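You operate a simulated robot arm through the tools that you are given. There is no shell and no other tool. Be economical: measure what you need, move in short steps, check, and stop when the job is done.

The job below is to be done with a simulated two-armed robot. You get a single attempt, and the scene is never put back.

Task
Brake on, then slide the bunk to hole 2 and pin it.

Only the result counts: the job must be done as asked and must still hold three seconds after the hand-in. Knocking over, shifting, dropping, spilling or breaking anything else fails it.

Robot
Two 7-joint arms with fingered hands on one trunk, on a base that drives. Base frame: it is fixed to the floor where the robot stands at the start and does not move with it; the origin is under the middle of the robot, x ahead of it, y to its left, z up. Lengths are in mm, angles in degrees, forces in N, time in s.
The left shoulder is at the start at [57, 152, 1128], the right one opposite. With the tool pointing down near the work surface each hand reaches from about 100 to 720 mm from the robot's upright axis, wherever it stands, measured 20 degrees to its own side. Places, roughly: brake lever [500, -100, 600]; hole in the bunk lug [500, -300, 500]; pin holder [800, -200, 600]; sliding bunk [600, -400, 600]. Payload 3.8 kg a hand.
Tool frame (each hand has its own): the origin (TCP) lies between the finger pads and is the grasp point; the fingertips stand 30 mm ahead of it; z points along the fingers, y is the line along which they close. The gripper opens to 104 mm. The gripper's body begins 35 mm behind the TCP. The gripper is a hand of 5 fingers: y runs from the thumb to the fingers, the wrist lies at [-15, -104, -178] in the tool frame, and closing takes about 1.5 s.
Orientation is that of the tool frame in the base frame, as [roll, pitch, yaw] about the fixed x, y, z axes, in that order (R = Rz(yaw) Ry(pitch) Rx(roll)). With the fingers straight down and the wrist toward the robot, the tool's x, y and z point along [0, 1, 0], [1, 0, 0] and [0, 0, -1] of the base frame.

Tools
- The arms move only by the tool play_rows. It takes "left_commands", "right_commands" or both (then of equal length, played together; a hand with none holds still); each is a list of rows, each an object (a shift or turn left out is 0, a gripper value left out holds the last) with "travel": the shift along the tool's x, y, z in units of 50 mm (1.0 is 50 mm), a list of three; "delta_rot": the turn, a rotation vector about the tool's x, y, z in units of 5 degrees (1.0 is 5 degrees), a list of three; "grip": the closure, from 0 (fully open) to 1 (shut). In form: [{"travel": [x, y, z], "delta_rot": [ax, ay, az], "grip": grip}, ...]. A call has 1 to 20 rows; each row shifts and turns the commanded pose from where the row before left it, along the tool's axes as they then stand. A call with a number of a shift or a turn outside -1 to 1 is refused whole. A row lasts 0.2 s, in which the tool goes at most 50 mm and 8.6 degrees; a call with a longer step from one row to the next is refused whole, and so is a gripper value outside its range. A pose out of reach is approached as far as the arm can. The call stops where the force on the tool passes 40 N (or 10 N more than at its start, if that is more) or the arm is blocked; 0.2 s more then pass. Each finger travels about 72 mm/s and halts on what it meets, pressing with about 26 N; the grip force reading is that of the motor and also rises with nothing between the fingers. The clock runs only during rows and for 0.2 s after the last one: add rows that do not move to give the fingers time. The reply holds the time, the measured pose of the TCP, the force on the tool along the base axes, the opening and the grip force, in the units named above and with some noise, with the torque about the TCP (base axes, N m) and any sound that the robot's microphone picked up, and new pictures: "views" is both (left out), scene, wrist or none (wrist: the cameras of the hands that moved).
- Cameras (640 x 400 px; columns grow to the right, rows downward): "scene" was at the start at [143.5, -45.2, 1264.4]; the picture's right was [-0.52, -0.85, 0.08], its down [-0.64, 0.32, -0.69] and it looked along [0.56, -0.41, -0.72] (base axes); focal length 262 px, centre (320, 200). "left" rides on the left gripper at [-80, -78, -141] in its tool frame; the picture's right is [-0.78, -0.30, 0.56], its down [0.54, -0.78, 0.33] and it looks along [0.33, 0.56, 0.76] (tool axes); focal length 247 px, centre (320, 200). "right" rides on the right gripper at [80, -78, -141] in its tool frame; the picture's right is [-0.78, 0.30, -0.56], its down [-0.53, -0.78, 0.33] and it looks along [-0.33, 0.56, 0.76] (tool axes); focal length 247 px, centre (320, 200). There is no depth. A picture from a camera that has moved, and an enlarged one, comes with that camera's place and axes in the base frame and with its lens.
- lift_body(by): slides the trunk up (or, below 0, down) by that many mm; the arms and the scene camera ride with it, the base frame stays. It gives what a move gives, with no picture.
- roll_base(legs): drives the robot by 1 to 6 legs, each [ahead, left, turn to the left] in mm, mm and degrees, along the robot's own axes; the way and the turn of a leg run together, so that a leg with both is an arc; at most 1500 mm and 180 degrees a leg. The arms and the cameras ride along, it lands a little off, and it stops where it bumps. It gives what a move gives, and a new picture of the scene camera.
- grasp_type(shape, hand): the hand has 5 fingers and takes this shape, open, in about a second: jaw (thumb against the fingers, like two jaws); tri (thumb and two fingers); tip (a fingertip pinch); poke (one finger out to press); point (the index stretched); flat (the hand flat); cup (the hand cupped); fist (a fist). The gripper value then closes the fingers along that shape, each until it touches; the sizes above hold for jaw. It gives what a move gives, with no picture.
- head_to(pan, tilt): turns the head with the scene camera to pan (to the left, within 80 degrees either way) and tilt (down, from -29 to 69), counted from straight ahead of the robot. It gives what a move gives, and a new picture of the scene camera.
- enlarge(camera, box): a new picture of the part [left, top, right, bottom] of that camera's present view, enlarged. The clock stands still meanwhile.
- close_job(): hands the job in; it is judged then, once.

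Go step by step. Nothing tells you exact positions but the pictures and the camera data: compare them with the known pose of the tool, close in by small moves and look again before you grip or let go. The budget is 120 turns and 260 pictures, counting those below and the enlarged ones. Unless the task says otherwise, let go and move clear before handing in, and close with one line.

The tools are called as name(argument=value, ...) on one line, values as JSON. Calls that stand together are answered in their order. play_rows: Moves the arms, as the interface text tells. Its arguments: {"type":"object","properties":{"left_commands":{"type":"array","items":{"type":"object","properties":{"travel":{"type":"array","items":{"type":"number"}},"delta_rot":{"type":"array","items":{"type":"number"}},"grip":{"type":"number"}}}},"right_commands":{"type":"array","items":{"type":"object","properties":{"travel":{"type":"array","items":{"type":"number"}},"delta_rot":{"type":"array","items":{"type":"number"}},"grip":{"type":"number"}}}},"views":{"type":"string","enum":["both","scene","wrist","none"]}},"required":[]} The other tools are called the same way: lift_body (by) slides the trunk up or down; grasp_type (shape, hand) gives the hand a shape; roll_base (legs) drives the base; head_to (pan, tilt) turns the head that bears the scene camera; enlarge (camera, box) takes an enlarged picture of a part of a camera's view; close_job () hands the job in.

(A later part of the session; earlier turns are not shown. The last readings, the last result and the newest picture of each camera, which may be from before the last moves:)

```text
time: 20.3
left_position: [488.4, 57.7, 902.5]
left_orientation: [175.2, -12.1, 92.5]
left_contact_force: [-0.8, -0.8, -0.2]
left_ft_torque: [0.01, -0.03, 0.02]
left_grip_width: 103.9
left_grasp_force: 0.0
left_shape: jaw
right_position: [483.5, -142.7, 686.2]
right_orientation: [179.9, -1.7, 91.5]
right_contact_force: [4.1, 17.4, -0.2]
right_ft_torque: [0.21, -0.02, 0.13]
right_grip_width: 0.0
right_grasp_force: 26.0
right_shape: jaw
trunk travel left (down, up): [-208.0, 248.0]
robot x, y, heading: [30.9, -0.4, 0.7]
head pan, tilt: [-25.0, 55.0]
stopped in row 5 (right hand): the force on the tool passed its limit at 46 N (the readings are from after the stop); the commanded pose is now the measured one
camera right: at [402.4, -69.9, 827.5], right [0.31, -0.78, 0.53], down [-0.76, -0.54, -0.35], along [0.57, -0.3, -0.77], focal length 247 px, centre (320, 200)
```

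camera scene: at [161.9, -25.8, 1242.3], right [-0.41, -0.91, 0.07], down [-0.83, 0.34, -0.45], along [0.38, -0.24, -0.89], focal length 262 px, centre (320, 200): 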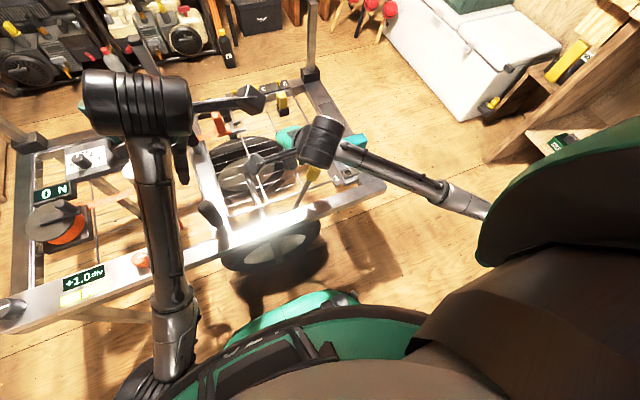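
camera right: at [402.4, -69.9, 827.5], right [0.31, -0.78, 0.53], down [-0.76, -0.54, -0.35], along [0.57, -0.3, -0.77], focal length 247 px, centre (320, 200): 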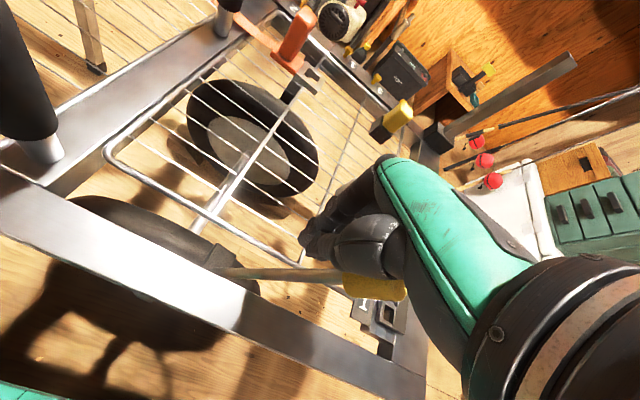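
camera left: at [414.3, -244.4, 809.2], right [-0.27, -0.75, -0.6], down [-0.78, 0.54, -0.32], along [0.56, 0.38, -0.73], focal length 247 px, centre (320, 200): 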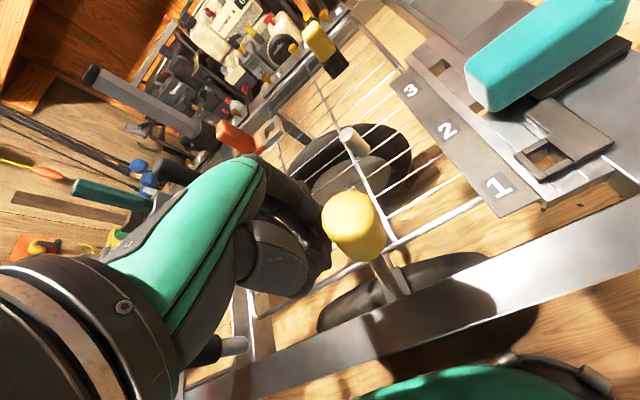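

The lever did not move under 46 N, so it is at its far stop: brake on. I retreat up and over toward the bunk handle, then drive back in.

play_rows(right_commands=[{"travel": [0.5, 0, 0]}, {"travel": [0, 0, -0.9]}, {"travel": [0, 0, -0.9]}, {"travel": [0, 0, -0.9]}, {"travel": [0, 0, -0.9], "grip": 0}, {"travel": [-0.9, 0, 0]}, {"travel": [-0.9, 0, 0]}, {"travel": [-0.9, 0, 0]}, {"travel": [-0.9, 0, 0]}, {"travel": [-0.9, 0, 0]}, {}], views="scene")

enlarge(camera="scene", box=[200, 80, 400, 280])

```text
time: 22.7
left_position: [488.0, 56.0, 902.7]
left_orientation: [175.2, -12.1, 92.6]
left_contact_force: [-0.4, 0.4, -0.8]
left_ft_torque: [-0.01, 0.0, 0.02]
left_grip_width: 103.9
left_grasp_force: 0.0
left_shape: jaw
right_position: [486.0, -350.2, 859.5]
right_orientation: [180.0, -1.4, 91.2]
right_contact_force: [0.0, -0.5, 1.2]
right_ft_torque: [0.01, 0.03, 0.01]
right_grip_width: 103.4
right_grasp_force: 0.1
right_shape: jaw
trunk travel left (down, up): [-208.0, 248.0]
robot x, y, heading: [27.2, 5.8, 0.7]
head pan, tilt: [-25.0, 55.0]
camera scene: at [162.4, -24.1, 1242.3], right [-0.41, -0.91, 0.07], down [-0.83, 0.34, -0.45], along [0.38, -0.24, -0.89], focal length 262 px, centre (320, 200)
```

scene: 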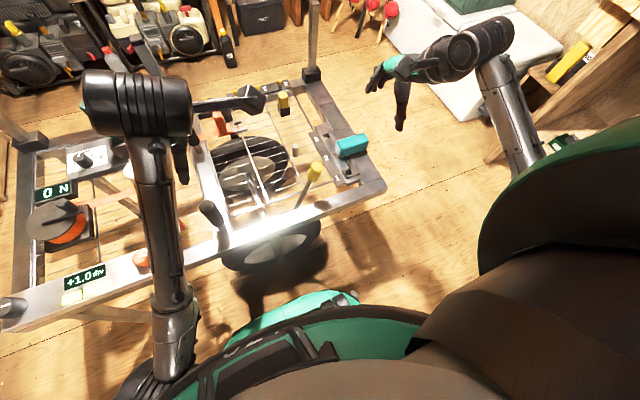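

```text
2.00 times, centred on (300, 180) of scene
camera zoom: at [162.4, -24.1, 1242.3], right [-0.41, -0.91, 0.07], down [-0.83, 0.34, -0.45], along [0.38, -0.24, -0.89], focal length 524 px, centre (360, 240)
```

zoom: 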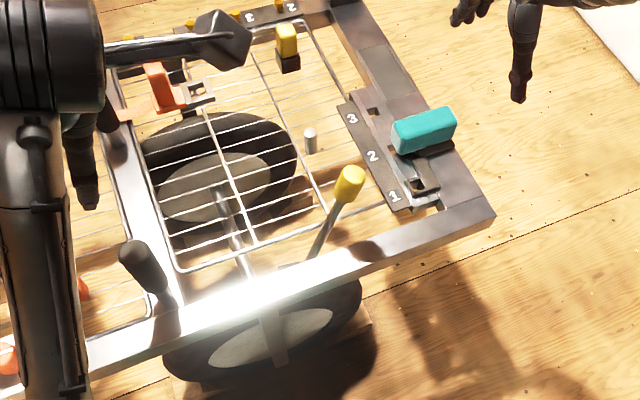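

The lever stays put at y about -196. I drive ahead 100 mm again.

roll_base(legs=[[100, 0, -0.7]])

enlarge(camera="right", box=[0, 0, 640, 400])

```text
time: 23.8
left_position: [588.9, 53.1, 902.0]
left_orientation: [175.1, -12.1, 92.0]
left_contact_force: [0.2, -0.2, -0.1]
left_ft_torque: [-0.03, 0.03, 0.07]
left_grip_width: 103.9
left_grasp_force: 0.0
left_shape: jaw
right_position: [580.9, -352.5, 859.5]
right_orientation: [-180.0, -1.3, 90.6]
right_contact_force: [0.6, 0.6, 0.1]
right_ft_torque: [-0.02, 0.03, -0.02]
right_grip_width: 103.7
right_grasp_force: 0.1
right_shape: jaw
trunk travel left (down, up): [-208.0, 248.0]
robot x, y, heading: [126.5, 6.7, 0.1]
head pan, tilt: [-25.0, 55.0]
camera scene: at [261.3, -25.2, 1242.2], right [-0.42, -0.91, 0.07], down [-0.83, 0.35, -0.45], along [0.38, -0.24, -0.89], focal length 262 px, centre (320, 200)
```

scene: 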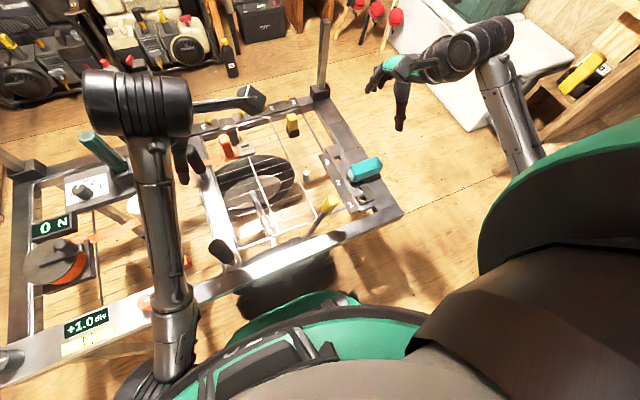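

```text
1.00 times, centred on (320, 200) of right (not enlarged: the box is as wide or as high as the picture)
camera zoom: at [501.4, -278.6, 1000.8], right [0.3, -0.79, 0.54], down [-0.77, -0.54, -0.34], along [0.56, -0.31, -0.77], focal length 247 px, centre (320, 200)
```

zoom: 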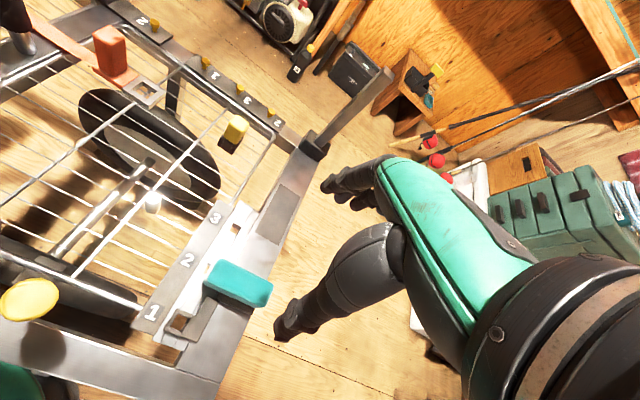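

The handle sits at about (577, -367, 600), long along y. I open and descend above it, stopping short to check.

play_rows(right_commands=[{"travel": [-0.28, -0.1, 0.6], "delta_rot": [0, 0.26, 0]}, {"travel": [0, 0, 0.8]}, {"travel": [0, 0, 0.8]}, {"travel": [0, 0, 0.8]}, {}], views="both")

enlarge(camera="right", box=[100, 150, 400, 400])

enlarge(camera="scene", box=[290, 100, 450, 240])

```text
time: 25.0
left_position: [587.6, 51.5, 902.9]
left_orientation: [175.1, -12.1, 92.0]
left_contact_force: [-0.7, -0.9, -0.7]
left_ft_torque: [-0.02, -0.02, 0.03]
left_grip_width: 104.0
left_grasp_force: 0.0
left_shape: jaw
right_position: [574.8, -361.4, 710.2]
right_orientation: [179.9, -2.6, 90.6]
right_contact_force: [0.5, 0.8, 0.3]
right_ft_torque: [0.01, 0.03, -0.01]
right_grip_width: 104.0
right_grasp_force: 0.1
right_shape: jaw
trunk travel left (down, up): [-208.0, 248.0]
robot x, y, heading: [131.0, 3.8, 0.2]
head pan, tilt: [-25.0, 55.0]
camera scene: at [260.5, -25.1, 1242.3], right [-0.42, -0.91, 0.07], down [-0.83, 0.35, -0.45], along [0.38, -0.24, -0.89], focal length 262 px, centre (320, 200)
camera right: at [496.1, -289.6, 854.0], right [0.3, -0.8, 0.52], down [-0.77, -0.53, -0.36], along [0.56, -0.29, -0.78], focal length 247 px, centre (320, 200)
```

scene: 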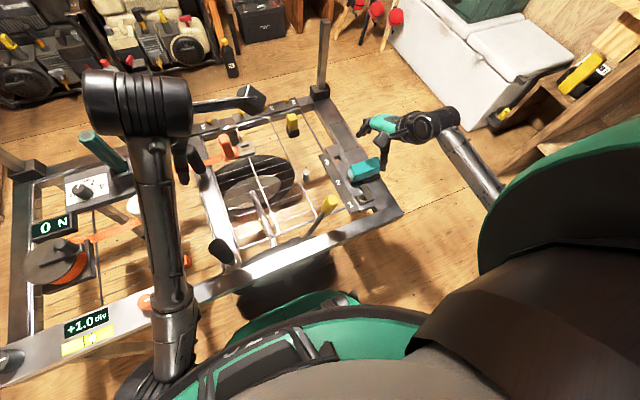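
right: 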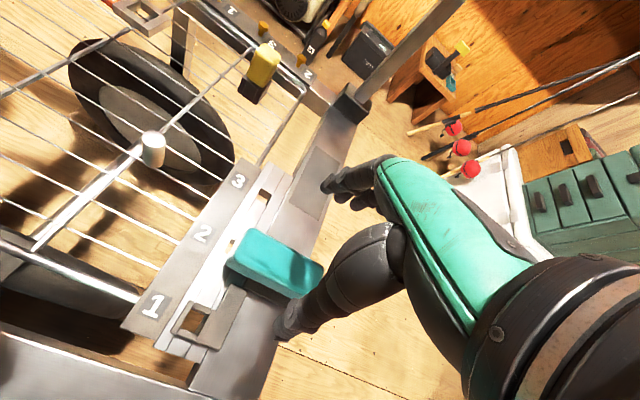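

```text
1.60 times, centred on (250, 275) of right
camera zoom: at [496.1, -289.6, 854.0], right [0.3, -0.8, 0.52], down [-0.77, -0.53, -0.36], along [0.56, -0.29, -0.78], focal length 395 px, centre (432, 80)
```

zoom: 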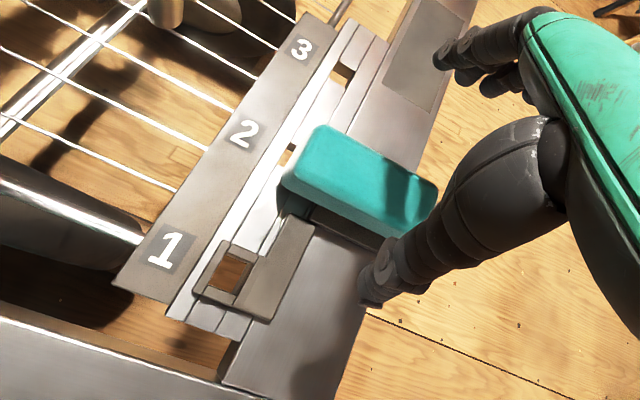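

```text
2.86 times, centred on (370, 170) of scene
camera zoom: at [260.5, -25.1, 1242.3], right [-0.42, -0.91, 0.07], down [-0.83, 0.35, -0.45], along [0.38, -0.24, -0.89], focal length 749 px, centre (177, 286)
```

zoom: 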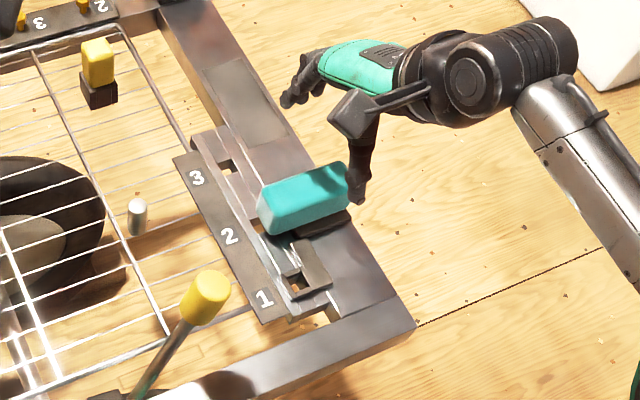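

The handle top is at (579, -357, 615). I lower so the fingers straddle it and close.

play_rows(right_commands=[{"travel": [0.05, 0.1, 0.5], "delta_rot": [0, -0.52, 0]}, {"travel": [0, 0, 0.8]}, {"travel": [0, 0, 0.7]}, {"grip": 1}, {}, {}, {}, {}, {}, {}, {}], views="wrist")

```text
time: 27.4
left_position: [586.3, 52.0, 901.0]
left_orientation: [175.2, -12.2, 92.0]
left_contact_force: [0.3, 0.6, 0.3]
left_ft_torque: [0.0, -0.05, 0.04]
left_grip_width: 104.0
left_grasp_force: 0.1
left_shape: jaw
right_position: [580.3, -357.8, 608.2]
right_orientation: [-180.0, 0.1, 90.6]
right_contact_force: [0.7, 1.7, -3.2]
right_ft_torque: [0.03, 0.06, 0.14]
right_grip_width: 34.7
right_grasp_force: 25.7
right_shape: jaw
trunk travel left (down, up): [-208.0, 248.0]
robot x, y, heading: [128.2, 2.2, 0.2]
head pan, tilt: [-25.0, 55.0]
camera right: at [500.9, -279.4, 749.1], right [0.3, -0.77, 0.56], down [-0.77, -0.54, -0.33], along [0.56, -0.33, -0.76], focal length 247 px, centre (320, 200)
```

right: 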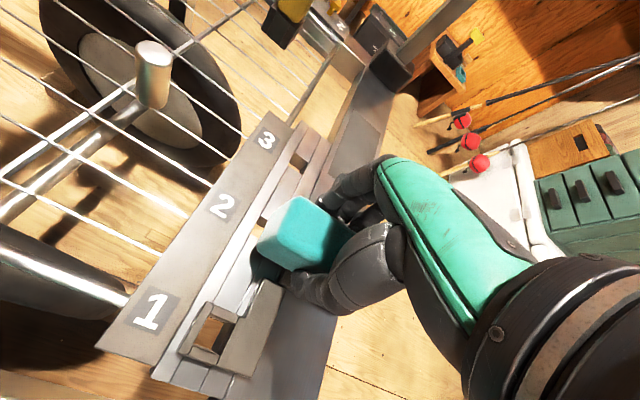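

Gripped (35 mm). I slide the bunk +x in small steps, 70 mm first.

play_rows(right_commands=[{"travel": [0, 0.2, 0]}, {"travel": [0, 0.2, 0]}, {"travel": [0, 0.2, 0]}, {"travel": [0, 0.2, 0]}, {"travel": [0, 0.2, 0]}, {"travel": [0, 0.2, 0]}, {"travel": [0, 0.2, 0]}, {}], views="wrist")

enlarge(camera="right", box=[80, 120, 380, 400])

```text
time: 29.2
left_position: [588.6, 51.7, 902.0]
left_orientation: [175.3, -12.1, 91.8]
left_contact_force: [0.1, -0.1, 0.7]
left_ft_torque: [0.01, 0.02, -0.02]
left_grip_width: 103.8
left_grasp_force: 0.1
left_shape: jaw
right_position: [649.9, -358.5, 607.2]
right_orientation: [180.0, 0.0, 90.6]
right_contact_force: [-0.6, -1.0, -3.4]
right_ft_torque: [0.0, 0.08, 0.15]
right_grip_width: 34.7
right_grasp_force: 26.2
right_shape: jaw
trunk travel left (down, up): [-208.0, 248.0]
robot x, y, heading: [130.5, 4.6, 0.1]
head pan, tilt: [-25.0, 55.0]
camera right: at [571.0, -279.3, 749.2], right [0.3, -0.77, 0.56], down [-0.77, -0.54, -0.33], along [0.56, -0.33, -0.76], focal length 247 px, centre (320, 200)
```

right: 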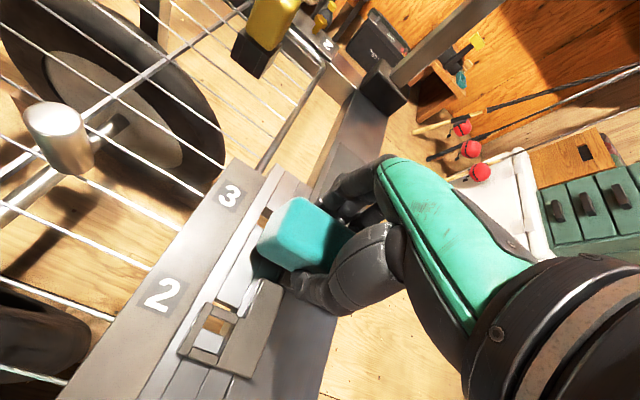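

```text
1.43 times, centred on (230, 260) of right
camera zoom: at [571.0, -279.3, 749.2], right [0.3, -0.77, 0.56], down [-0.77, -0.54, -0.33], along [0.56, -0.33, -0.76], focal length 353 px, centre (449, 114)
```

zoom: 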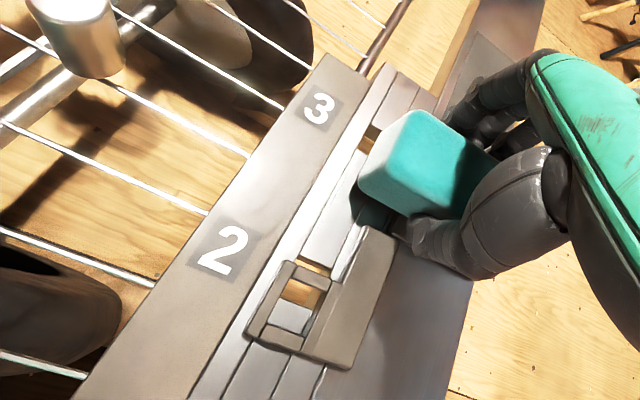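

It slides freely. The hole below shows about half inside the lug opening; I move 8 mm more and zoom.

play_rows(right_commands=[{"travel": [0, 0.16, 0]}, {}], views="none")

enlarge(camera="right", box=[170, 270, 270, 370])

```text
time: 29.8
left_position: [587.2, 52.2, 902.2]
left_orientation: [175.2, -12.1, 91.9]
left_contact_force: [0.4, -0.3, -1.0]
left_ft_torque: [0.01, -0.01, 0.02]
left_grip_width: 103.7
left_grasp_force: 0.1
left_shape: jaw
right_position: [657.8, -358.0, 609.1]
right_orientation: [179.9, 0.1, 90.5]
right_contact_force: [4.1, 0.2, -5.2]
right_ft_torque: [0.02, -0.07, 0.19]
right_grip_width: 34.5
right_grasp_force: 26.0
right_shape: jaw
trunk travel left (down, up): [-208.0, 248.0]
robot x, y, heading: [126.9, 7.2, 0.1]
head pan, tilt: [-25.0, 55.0]
```

```text
4.00 times, centred on (220, 320) of right
camera zoom: at [579.8, -279.4, 749.2], right [0.3, -0.77, 0.56], down [-0.77, -0.54, -0.33], along [0.56, -0.33, -0.76], focal length 988 px, centre (720, -280)
```

zoom: 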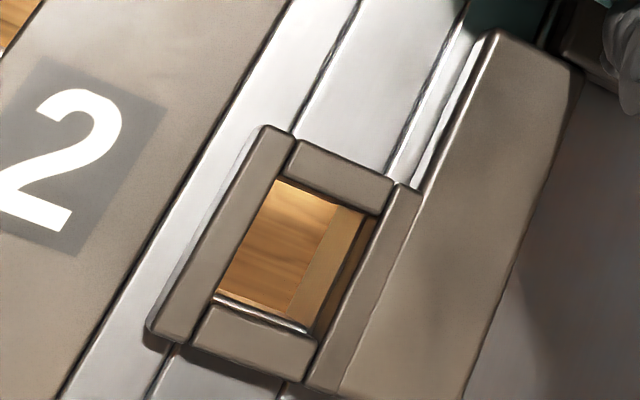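

Nearly aligned; a ~2 mm strip shows at the near edge. I nudge 2 mm further and check.

play_rows(right_commands=[{"travel": [0, 0.035, 0]}, {}], views="none")

enlarge(camera="right", box=[170, 270, 270, 370])

```text
time: 30.4
left_position: [587.1, 52.7, 901.1]
left_orientation: [175.2, -12.1, 92.0]
left_contact_force: [0.4, 0.4, -0.8]
left_ft_torque: [0.03, -0.02, -0.02]
left_grip_width: 103.9
left_grasp_force: 0.1
left_shape: jaw
right_position: [660.5, -357.6, 609.3]
right_orientation: [179.9, 0.0, 90.6]
right_contact_force: [2.0, -1.0, -0.2]
right_ft_torque: [0.02, 0.03, 0.17]
right_grip_width: 34.5
right_grasp_force: 26.2
right_shape: jaw
trunk travel left (down, up): [-208.0, 248.0]
robot x, y, heading: [127.9, 1.7, 0.1]
head pan, tilt: [-25.0, 55.0]
```

```text
4.00 times, centred on (220, 320) of right
camera zoom: at [580.4, -279.3, 749.0], right [0.3, -0.77, 0.56], down [-0.77, -0.54, -0.33], along [0.56, -0.33, -0.76], focal length 988 px, centre (720, -280)
```

zoom: 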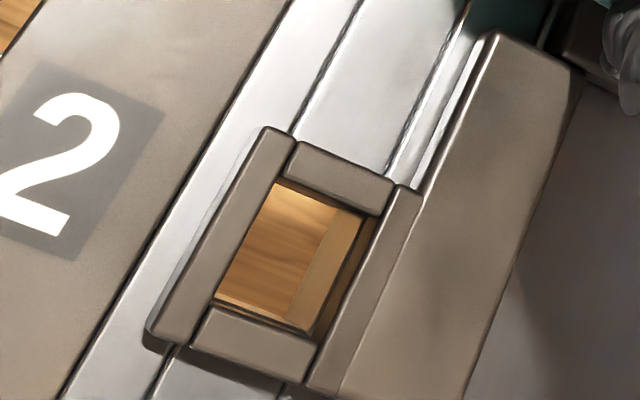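

The hole appears fully framed by the lug now. I release the handle, rise, and re-check alignment.

play_rows(right_commands=[{"grip": 0.3}, {"grip": 0}, {}, {}, {"travel": [0, 0, -0.6]}, {"travel": [0, 0, -0.8]}, {"travel": [0, 0, -0.8]}, {"travel": [0, 0, -0.8]}, {}], views="both")

enlarge(camera="right", box=[130, 200, 290, 360])

enlarge(camera="scene", box=[260, 90, 400, 230])

```text
time: 32.4
left_position: [587.5, 51.5, 902.2]
left_orientation: [175.2, -12.1, 91.9]
left_contact_force: [-0.1, -0.2, 0.0]
left_ft_torque: [0.03, 0.03, -0.01]
left_grip_width: 104.0
left_grasp_force: 0.1
left_shape: jaw
right_position: [658.6, -357.7, 758.3]
right_orientation: [-180.0, 0.0, 90.6]
right_contact_force: [-0.2, 0.5, -0.1]
right_ft_torque: [0.02, -0.03, 0.02]
right_grip_width: 103.7
right_grasp_force: 0.0
right_shape: jaw
trunk travel left (down, up): [-208.0, 248.0]
robot x, y, heading: [131.5, 2.2, -0.0]
head pan, tilt: [-25.0, 55.0]
camera scene: at [260.7, -25.3, 1242.2], right [-0.42, -0.91, 0.07], down [-0.83, 0.35, -0.45], along [0.38, -0.24, -0.89], focal length 262 px, centre (320, 200)
camera right: at [580.0, -279.8, 897.4], right [0.3, -0.77, 0.56], down [-0.77, -0.54, -0.33], along [0.56, -0.33, -0.76], focal length 247 px, centre (320, 200)
```

scene: 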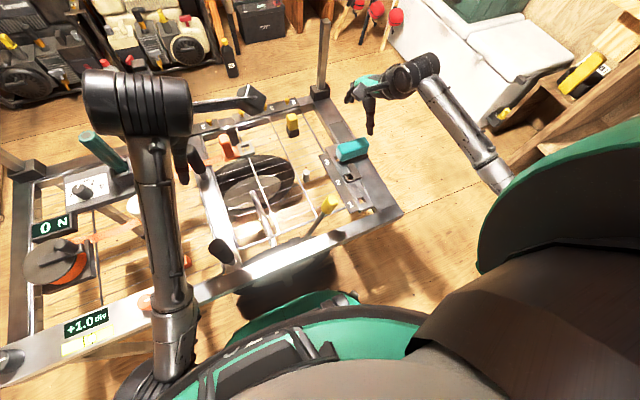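
right: 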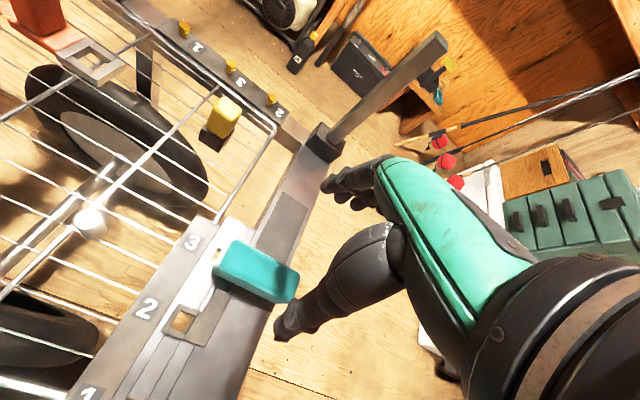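

```text
2.50 times, centred on (210, 280) of right
camera zoom: at [580.0, -279.8, 897.4], right [0.3, -0.77, 0.56], down [-0.77, -0.54, -0.33], along [0.56, -0.33, -0.76], focal length 617 px, centre (595, 0)
```

zoom: 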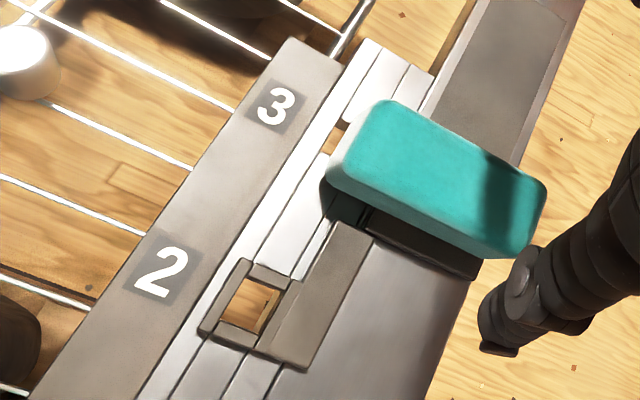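

```text
2.86 times, centred on (330, 160) of scene
camera zoom: at [260.7, -25.3, 1242.2], right [-0.42, -0.91, 0.07], down [-0.83, 0.35, -0.45], along [0.38, -0.24, -0.89], focal length 749 px, centre (291, 314)
```

zoom: 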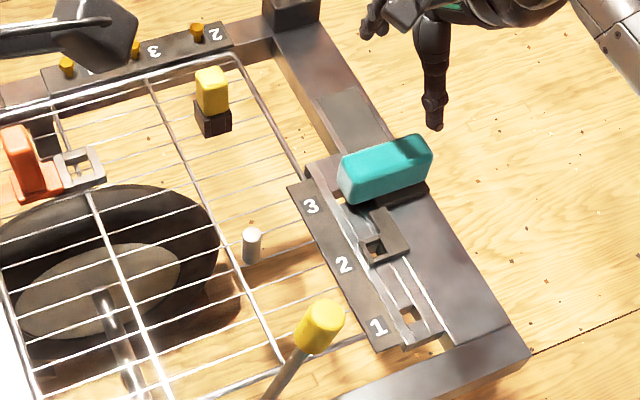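

Bunk is aligned at hole 2 (lug hole about (582, -324, 570)). Next is the pin: I enlarge it to triangulate it.

enlarge(camera="right", box=[180, 70, 280, 170])

enlarge(camera="scene", box=[262, 95, 322, 155])

```text
4.00 times, centred on (230, 120) of right
camera zoom: at [580.0, -279.8, 897.4], right [0.3, -0.77, 0.56], down [-0.77, -0.54, -0.33], along [0.56, -0.33, -0.76], focal length 988 px, centre (680, 520)
```

zoom: 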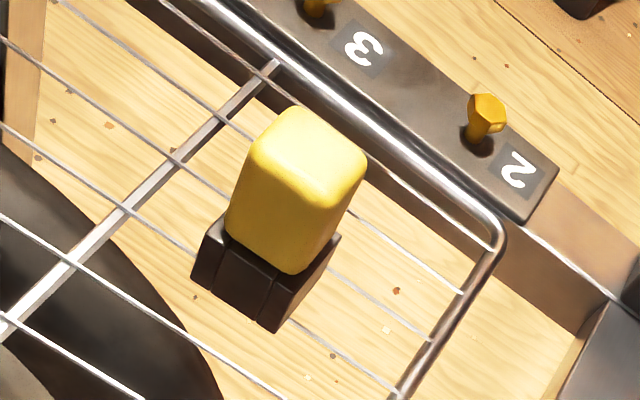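

```text
6.67 times, centred on (292, 125) of scene
camera zoom: at [260.7, -25.3, 1242.2], right [-0.42, -0.91, 0.07], down [-0.83, 0.35, -0.45], along [0.38, -0.24, -0.89], focal length 1748 px, centre (507, 700)
```

zoom: 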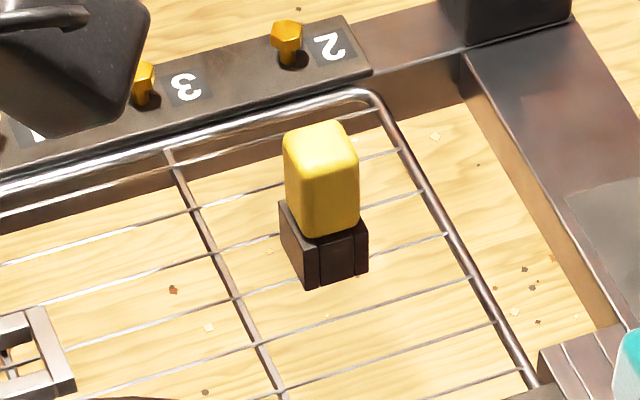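

The pin head top is at about (809, -228, 637). I move the right hand above it and look before descending.

play_rows(right_commands=[{"travel": [0.65, 0.75, 0]}, {"travel": [0.65, 0.75, 0]}, {"travel": [0.65, 0.75, 0]}, {"travel": [0.65, 0.75, 0.3]}, {}, {}], views="wrist")

enlarge(camera="right", box=[200, 180, 400, 340])

```text
refused: row 4 steps farther than a row can; nothing moved
```

```text
2.50 times, centred on (300, 260) of right
camera zoom: at [580.0, -279.8, 897.4], right [0.3, -0.77, 0.56], down [-0.77, -0.54, -0.33], along [0.56, -0.33, -0.76], focal length 617 px, centre (370, 50)
```

zoom: 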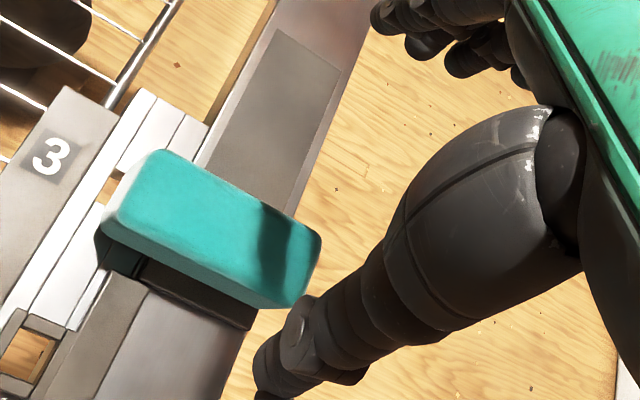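

One row was too long; I resend it split.

play_rows(right_commands=[{"travel": [0.65, 0.7, 0]}, {"travel": [0.65, 0.7, 0]}, {"travel": [0.65, 0.7, 0]}, {"travel": [0.62, 0.7, 0]}, {"travel": [0, 0.2, 0.3]}, {}], views="both")

enlarge(camera="right", box=[200, 180, 400, 340])

```text
time: 33.8
left_position: [587.4, 52.5, 903.8]
left_orientation: [175.2, -12.0, 91.9]
left_contact_force: [-0.7, -0.4, -0.2]
left_ft_torque: [0.02, 0.0, 0.01]
left_grip_width: 103.8
left_grasp_force: 0.0
left_shape: jaw
right_position: [808.0, -226.8, 741.3]
right_orientation: [180.0, 0.0, 90.6]
right_contact_force: [-0.4, -0.5, -0.7]
right_ft_torque: [0.0, -0.04, -0.01]
right_grip_width: 103.6
right_grasp_force: 0.1
right_shape: jaw
trunk travel left (down, up): [-208.0, 248.0]
robot x, y, heading: [126.8, 5.1, -0.2]
head pan, tilt: [-25.0, 55.0]
camera scene: at [260.5, -25.0, 1242.3], right [-0.42, -0.91, 0.07], down [-0.83, 0.35, -0.45], along [0.38, -0.24, -0.89], focal length 262 px, centre (320, 200)
camera right: at [728.9, -148.5, 881.7], right [0.3, -0.77, 0.56], down [-0.77, -0.54, -0.33], along [0.56, -0.33, -0.76], focal length 247 px, centre (320, 200)
```

scene: 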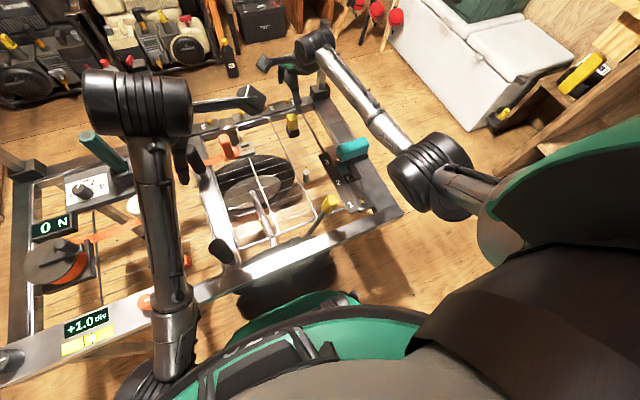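
right: 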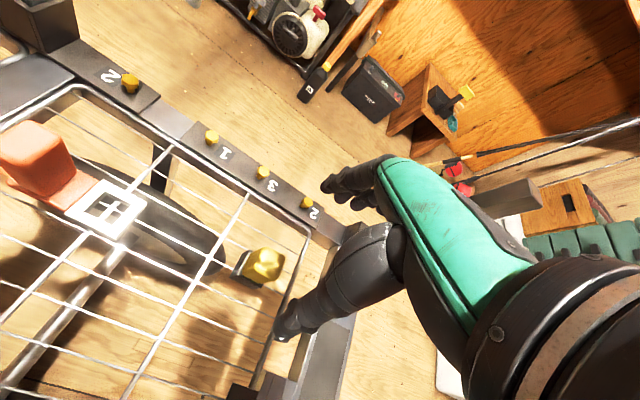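

```text
2.50 times, centred on (300, 260) of right
camera zoom: at [728.9, -148.5, 881.7], right [0.3, -0.77, 0.56], down [-0.77, -0.54, -0.33], along [0.56, -0.33, -0.76], focal length 617 px, centre (370, 50)
```

zoom: 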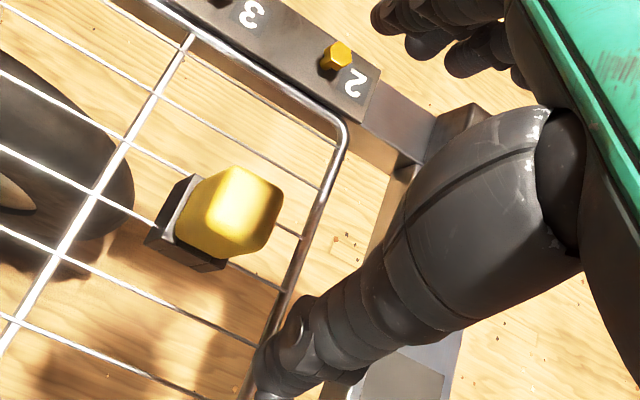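

The pin is beneath the hand, at (808, -229). I descend so the pads take its upper head and close.

play_rows(right_commands=[{"travel": [-0.05, 0.01, 0.7]}, {"travel": [0, 0, 0.8]}, {"travel": [0, 0, 0.74]}, {}], views="wrist")

enlarge(camera="right", box=[200, 180, 400, 380])

enlarge(camera="scene", box=[250, 70, 340, 150])

```text
time: 34.8
left_position: [587.5, 51.7, 903.5]
left_orientation: [175.1, -12.2, 92.0]
left_contact_force: [0.6, -0.6, -0.1]
left_ft_torque: [0.01, -0.01, 0.04]
left_grip_width: 103.8
left_grasp_force: 0.1
left_shape: jaw
right_position: [807.6, -229.7, 630.9]
right_orientation: [179.9, 0.0, 90.6]
right_contact_force: [0.4, -0.1, -0.5]
right_ft_torque: [0.0, 0.01, 0.01]
right_grip_width: 103.9
right_grasp_force: 0.0
right_shape: jaw
trunk travel left (down, up): [-208.0, 248.0]
robot x, y, heading: [130.8, 5.6, 0.1]
head pan, tilt: [-25.0, 55.0]
camera right: at [729.0, -150.7, 771.9], right [0.3, -0.77, 0.56], down [-0.77, -0.54, -0.33], along [0.56, -0.33, -0.76], focal length 247 px, centre (320, 200)
```

right: 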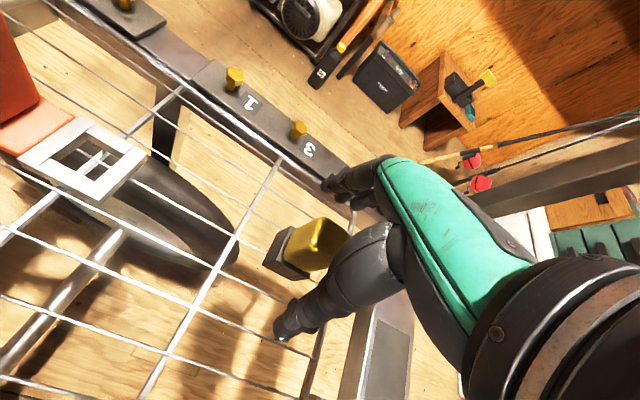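

```text
2.00 times, centred on (300, 280) of right
camera zoom: at [729.0, -150.7, 771.9], right [0.3, -0.77, 0.56], down [-0.77, -0.54, -0.33], along [0.56, -0.33, -0.76], focal length 494 px, centre (360, 40)
```

zoom: 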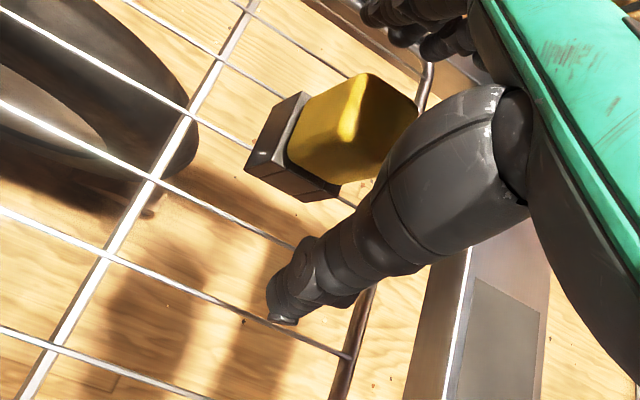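

```text
5.00 times, centred on (295, 110) of scene
camera zoom: at [260.3, -25.3, 1242.3], right [-0.42, -0.91, 0.07], down [-0.83, 0.35, -0.45], along [0.38, -0.24, -0.89], focal length 1311 px, centre (445, 650)
```

zoom: 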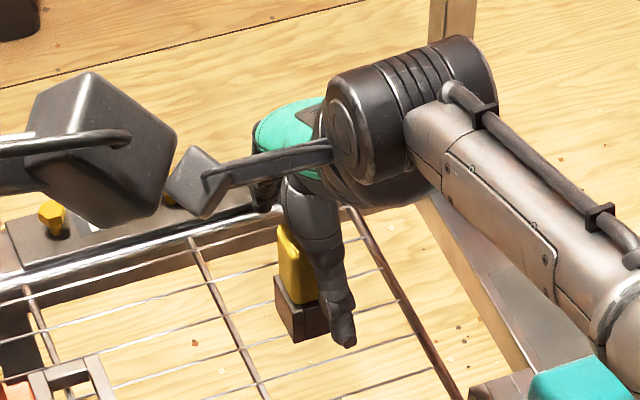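

I raise 4 mm for clearance over the holder, then close on the pin head.

play_rows(right_commands=[{"travel": [0, 0, -0.08]}, {"grip": 0.5}, {}, {}, {"grip": 1}, {}, {}, {}, {}, {}], views="wrist")

enlarge(camera="right", box=[200, 180, 400, 380])

```text
time: 37.0
left_position: [587.6, 52.5, 901.9]
left_orientation: [175.2, -12.1, 91.8]
left_contact_force: [0.1, -0.4, -0.3]
left_ft_torque: [0.04, 0.0, 0.0]
left_grip_width: 103.9
left_grasp_force: 0.1
left_shape: jaw
right_position: [808.4, -229.8, 635.6]
right_orientation: [180.0, 0.1, 90.6]
right_contact_force: [0.3, -1.0, -0.2]
right_ft_torque: [-0.02, 0.03, 0.02]
right_grip_width: 25.0
right_grasp_force: 25.4
right_shape: jaw
trunk travel left (down, up): [-208.0, 248.0]
robot x, y, heading: [132.2, 4.2, 0.3]
head pan, tilt: [-25.0, 55.0]
camera right: at [729.6, -151.0, 775.9], right [0.3, -0.77, 0.56], down [-0.77, -0.54, -0.33], along [0.56, -0.33, -0.76], focal length 247 px, centre (320, 200)
```

right: 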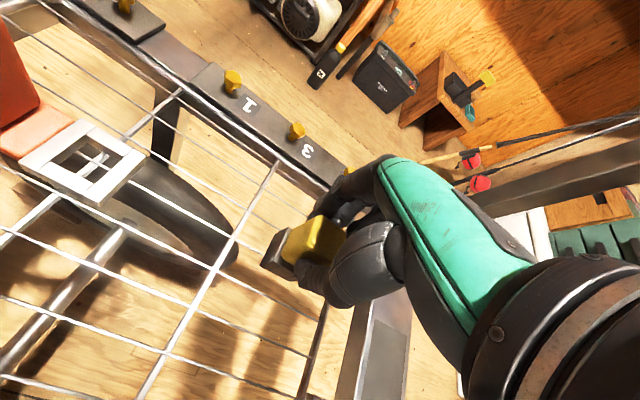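

```text
2.00 times, centred on (300, 280) of right
camera zoom: at [729.6, -151.0, 775.9], right [0.3, -0.77, 0.56], down [-0.77, -0.54, -0.33], along [0.56, -0.33, -0.76], focal length 494 px, centre (360, 40)
```

zoom: 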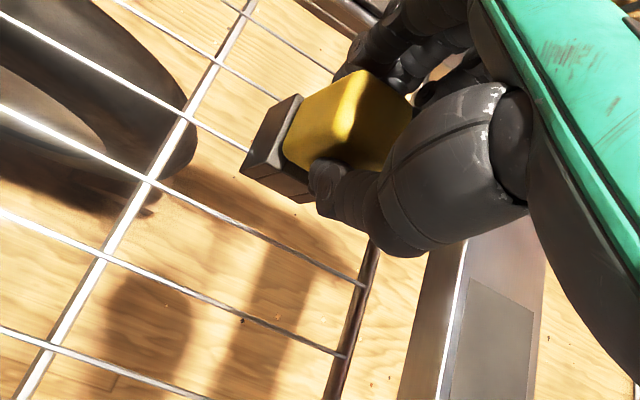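

Firm grip at 25 mm on the head. I lift straight up slowly and check that only the pin comes.

play_rows(right_commands=[{"travel": [0, 0, -0.3]}, {"travel": [0, 0, -0.3]}, {"travel": [0, 0, -0.4]}, {"travel": [0, 0, -0.6]}, {"travel": [0, 0, -0.8]}, {"travel": [0, 0, -0.4]}, {}], views="both")

enlarge(camera="right", box=[180, 160, 420, 380])

enlarge(camera="scene", box=[250, 60, 340, 150])

```text
time: 38.6
left_position: [586.8, 52.4, 904.2]
left_orientation: [175.3, -12.2, 91.9]
left_contact_force: [-0.7, -1.1, -0.7]
left_ft_torque: [0.01, 0.01, 0.01]
left_grip_width: 104.1
left_grasp_force: 0.1
left_shape: jaw
right_position: [809.1, -229.7, 776.9]
right_orientation: [-179.9, 0.0, 90.6]
right_contact_force: [-0.7, -0.2, -0.9]
right_ft_torque: [0.03, -0.01, 0.04]
right_grip_width: 24.8
right_grasp_force: 26.5
right_shape: jaw
trunk travel left (down, up): [-208.0, 248.0]
robot x, y, heading: [130.9, 3.0, -0.0]
head pan, tilt: [-25.0, 55.0]
camera scene: at [260.7, -25.3, 1242.2], right [-0.42, -0.91, 0.07], down [-0.83, 0.35, -0.45], along [0.38, -0.24, -0.89], focal length 262 px, centre (320, 200)
camera right: at [729.6, -151.3, 916.5], right [0.3, -0.77, 0.56], down [-0.77, -0.54, -0.33], along [0.56, -0.33, -0.76], focal length 247 px, centre (320, 200)
```

scene: 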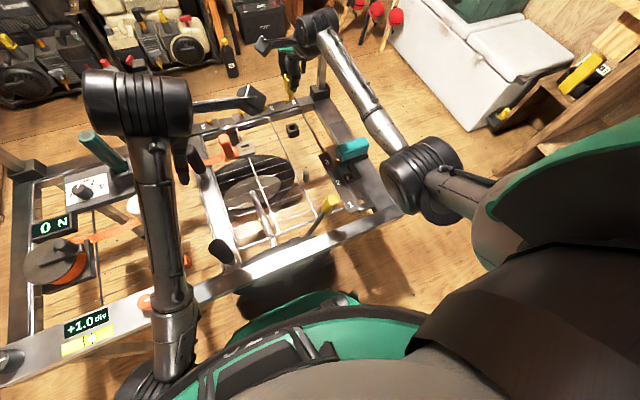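
right: 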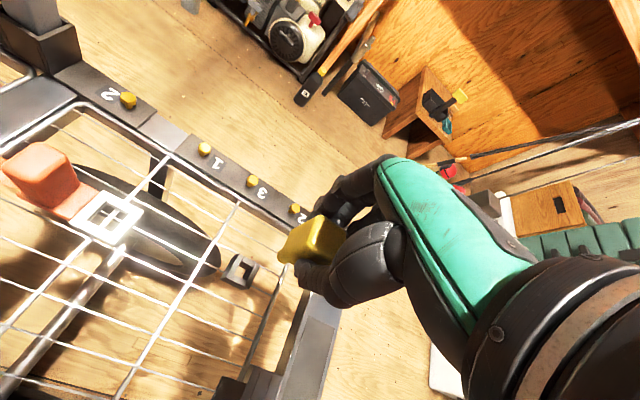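

```text
1.82 times, centred on (300, 270) of right
camera zoom: at [729.6, -151.3, 916.5], right [0.3, -0.77, 0.56], down [-0.77, -0.54, -0.33], along [0.56, -0.33, -0.76], focal length 449 px, centre (356, 73)
```

zoom: 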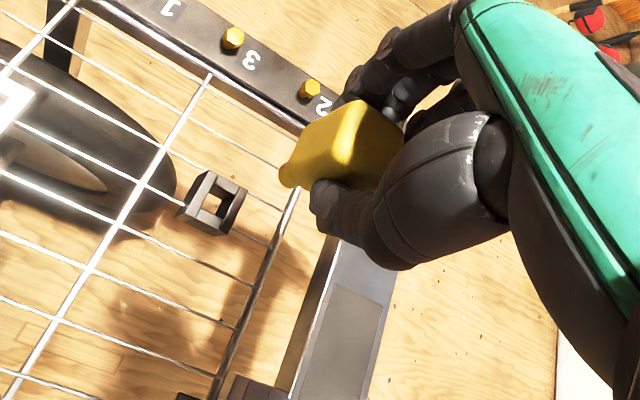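

```text
4.44 times, centred on (295, 105) of scene
camera zoom: at [260.7, -25.3, 1242.2], right [-0.42, -0.91, 0.07], down [-0.83, 0.35, -0.45], along [0.38, -0.24, -0.89], focal length 1165 px, centre (431, 622)
```

zoom: 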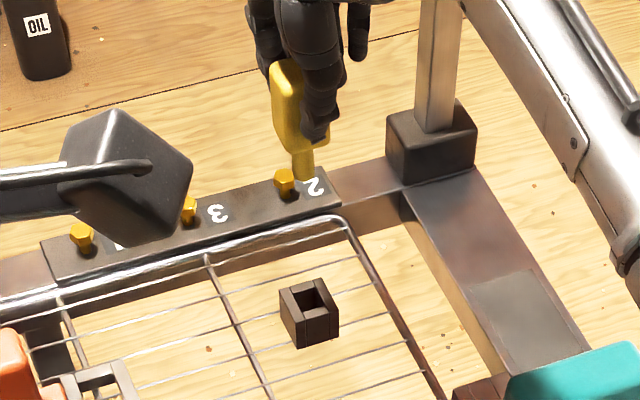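

The pin is out, with a square shank about 73 mm below the TCP, and the holder stays put. I carry it over the lug hole at (582.5, -324).

play_rows(right_commands=[{"travel": [-0.306, -0.758, 0]}, {"travel": [-0.306, -0.758, 0]}, {"travel": [-0.306, -0.758, 0]}, {"travel": [-0.306, -0.758, 0]}, {"travel": [-0.306, -0.758, 0]}, {"travel": [-0.306, -0.758, 0]}, {"travel": [0, 0, 0.8]}, {"travel": [0, 0, 0.6]}, {}], views="both")

enlarge(camera="right", box=[180, 200, 380, 380])

enlarge(camera="scene", box=[300, 120, 400, 230])

```text
time: 40.6
left_position: [586.5, 52.9, 903.0]
left_orientation: [175.2, -12.2, 91.9]
left_contact_force: [0.2, 0.6, 0.1]
left_ft_torque: [-0.01, 0.0, 0.01]
left_grip_width: 103.8
left_grasp_force: 0.1
left_shape: jaw
right_position: [581.9, -325.0, 705.2]
right_orientation: [180.0, 0.1, 90.6]
right_contact_force: [-0.4, -0.1, -0.1]
right_ft_torque: [-0.01, 0.01, 0.03]
right_grip_width: 25.3
right_grasp_force: 25.8
right_shape: jaw
trunk travel left (down, up): [-208.0, 248.0]
robot x, y, heading: [130.7, 0.1, -0.0]
head pan, tilt: [-25.0, 55.0]
camera scene: at [260.3, -25.2, 1242.3], right [-0.42, -0.91, 0.07], down [-0.83, 0.35, -0.45], along [0.38, -0.24, -0.89], focal length 262 px, centre (320, 200)
camera right: at [502.5, -246.9, 845.5], right [0.3, -0.77, 0.56], down [-0.77, -0.54, -0.33], along [0.56, -0.33, -0.76], focal length 247 px, centre (320, 200)
```

scene: 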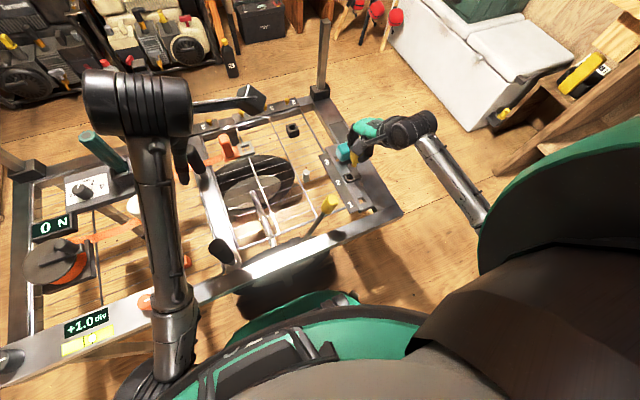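
right: 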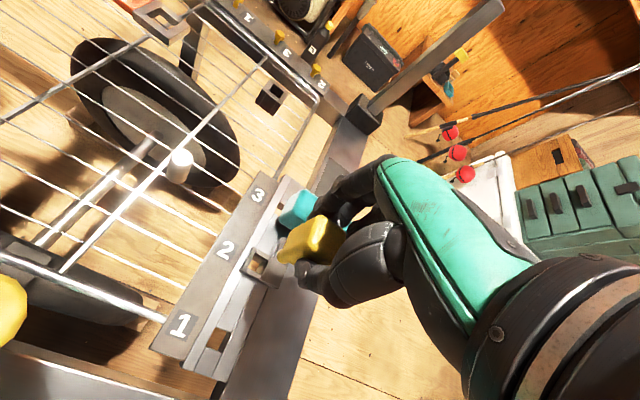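

```text
2.22 times, centred on (280, 290) of right
camera zoom: at [502.5, -246.9, 845.5], right [0.3, -0.77, 0.56], down [-0.77, -0.54, -0.33], along [0.56, -0.33, -0.76], focal length 549 px, centre (409, 0)
```

zoom: 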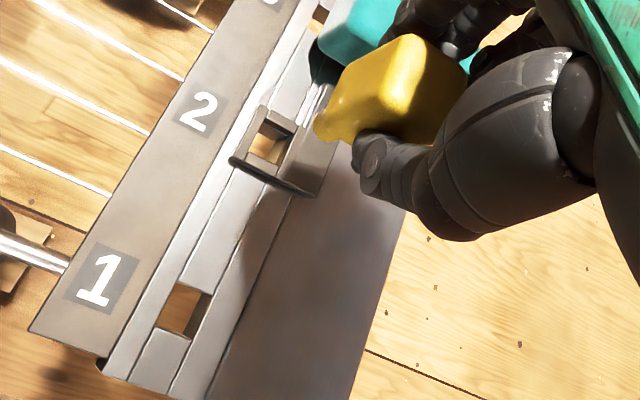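

```text
3.64 times, centred on (350, 175) of scene
camera zoom: at [260.3, -25.2, 1242.3], right [-0.42, -0.91, 0.07], down [-0.83, 0.35, -0.45], along [0.38, -0.24, -0.89], focal length 954 px, centre (211, 291)
```

zoom: 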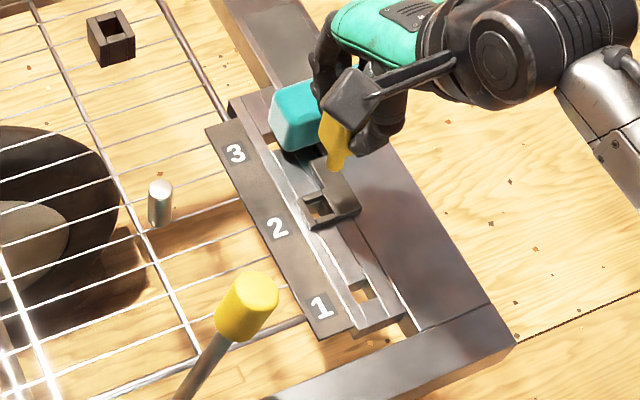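

The shank tip computes to (582, -327) and the hole to (581, -323). I shift +3.5 in y, -1 in x, lower to just above the lug and look again.

play_rows(right_commands=[{"travel": [0.07, -0.02, 0.4]}, {"travel": [0, 0, 0.44]}, {}], views="none")

enlarge(camera="right", box=[210, 230, 330, 340])

enlarge(camera="scene", box=[325, 140, 385, 200])

```text
time: 41.4
left_position: [586.7, 53.0, 903.2]
left_orientation: [175.2, -12.2, 92.0]
left_contact_force: [-0.1, 0.1, 0.0]
left_ft_torque: [0.01, 0.02, 0.02]
left_grip_width: 104.1
left_grasp_force: 0.1
left_shape: jaw
right_position: [581.8, -320.5, 662.4]
right_orientation: [180.0, -0.1, 90.6]
right_contact_force: [-0.8, -0.3, 0.3]
right_ft_torque: [-0.03, 0.0, 0.0]
right_grip_width: 25.1
right_grasp_force: 25.8
right_shape: jaw
trunk travel left (down, up): [-208.0, 248.0]
robot x, y, heading: [130.4, 4.4, 0.1]
head pan, tilt: [-25.0, 55.0]
```

```text
3.64 times, centred on (270, 285) of right
camera zoom: at [502.5, -242.8, 803.3], right [0.3, -0.77, 0.56], down [-0.77, -0.54, -0.33], along [0.56, -0.33, -0.76], focal length 898 px, centre (502, -109)
```

zoom: 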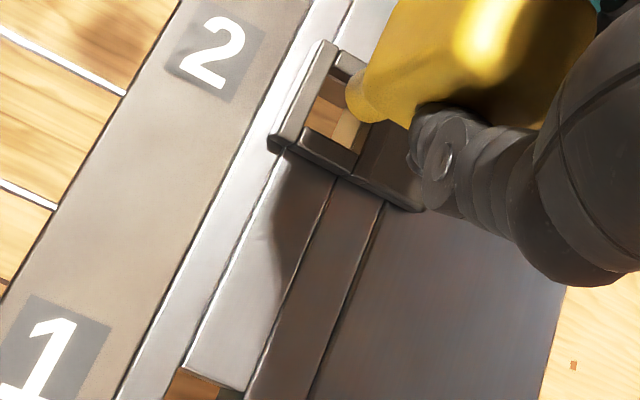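

```text
6.67 times, centred on (355, 170) of scene
camera zoom: at [260.4, -25.2, 1242.3], right [-0.42, -0.91, 0.07], down [-0.83, 0.35, -0.45], along [0.38, -0.24, -0.89], focal length 1748 px, centre (87, 400)
```

zoom: 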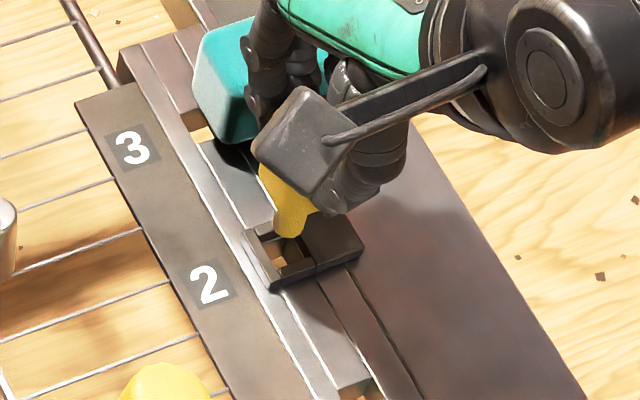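

Close. I lower another 8 mm so the tip is nearly at the lug and compare once more.

play_rows(right_commands=[{"travel": [-0.02, -0.02, 0.16]}, {}], views="none")

enlarge(camera="right", box=[240, 230, 320, 290])

enlarge(camera="scene", box=[340, 155, 370, 185])

```text
time: 42.0
left_position: [586.4, 53.0, 902.5]
left_orientation: [175.2, -12.1, 91.9]
left_contact_force: [0.4, -1.2, -0.4]
left_ft_torque: [0.01, 0.0, -0.02]
left_grip_width: 104.1
left_grasp_force: 0.2
left_shape: jaw
right_position: [580.9, -322.6, 655.4]
right_orientation: [180.0, -0.1, 90.6]
right_contact_force: [-0.1, -0.5, -0.7]
right_ft_torque: [-0.03, -0.01, -0.01]
right_grip_width: 25.2
right_grasp_force: 26.0
right_shape: jaw
trunk travel left (down, up): [-208.0, 248.0]
robot x, y, heading: [128.2, 3.4, -0.0]
head pan, tilt: [-25.0, 55.0]
```

```text
6.67 times, centred on (280, 260) of right
camera zoom: at [501.6, -243.7, 795.6], right [0.3, -0.77, 0.56], down [-0.77, -0.54, -0.33], along [0.56, -0.33, -0.76], focal length 1646 px, centre (587, -200)
```

zoom: 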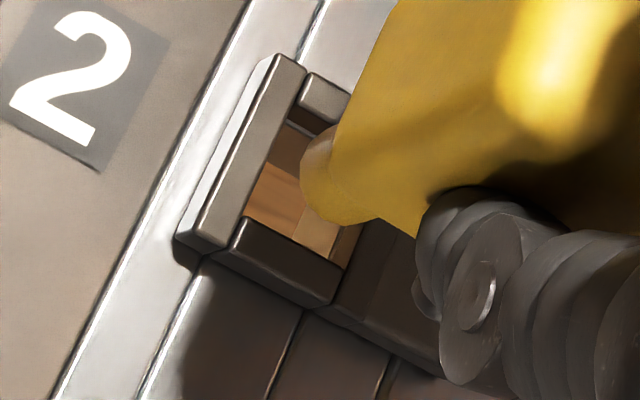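

```text
13.33 times, centred on (355, 170) of scene
camera zoom: at [260.5, -25.2, 1242.3], right [-0.42, -0.91, 0.07], down [-0.83, 0.35, -0.45], along [0.38, -0.24, -0.89], focal length 3496 px, centre (-147, 600)
```

zoom: 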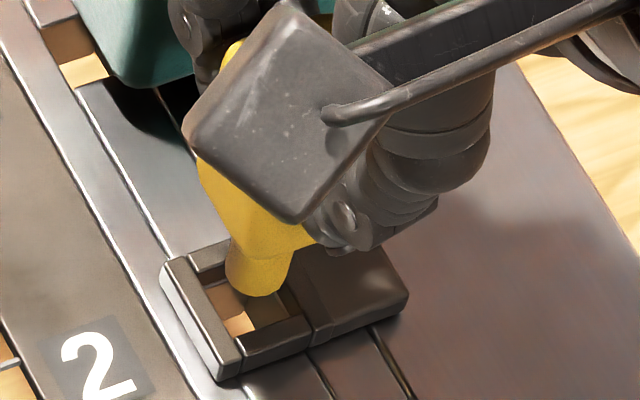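

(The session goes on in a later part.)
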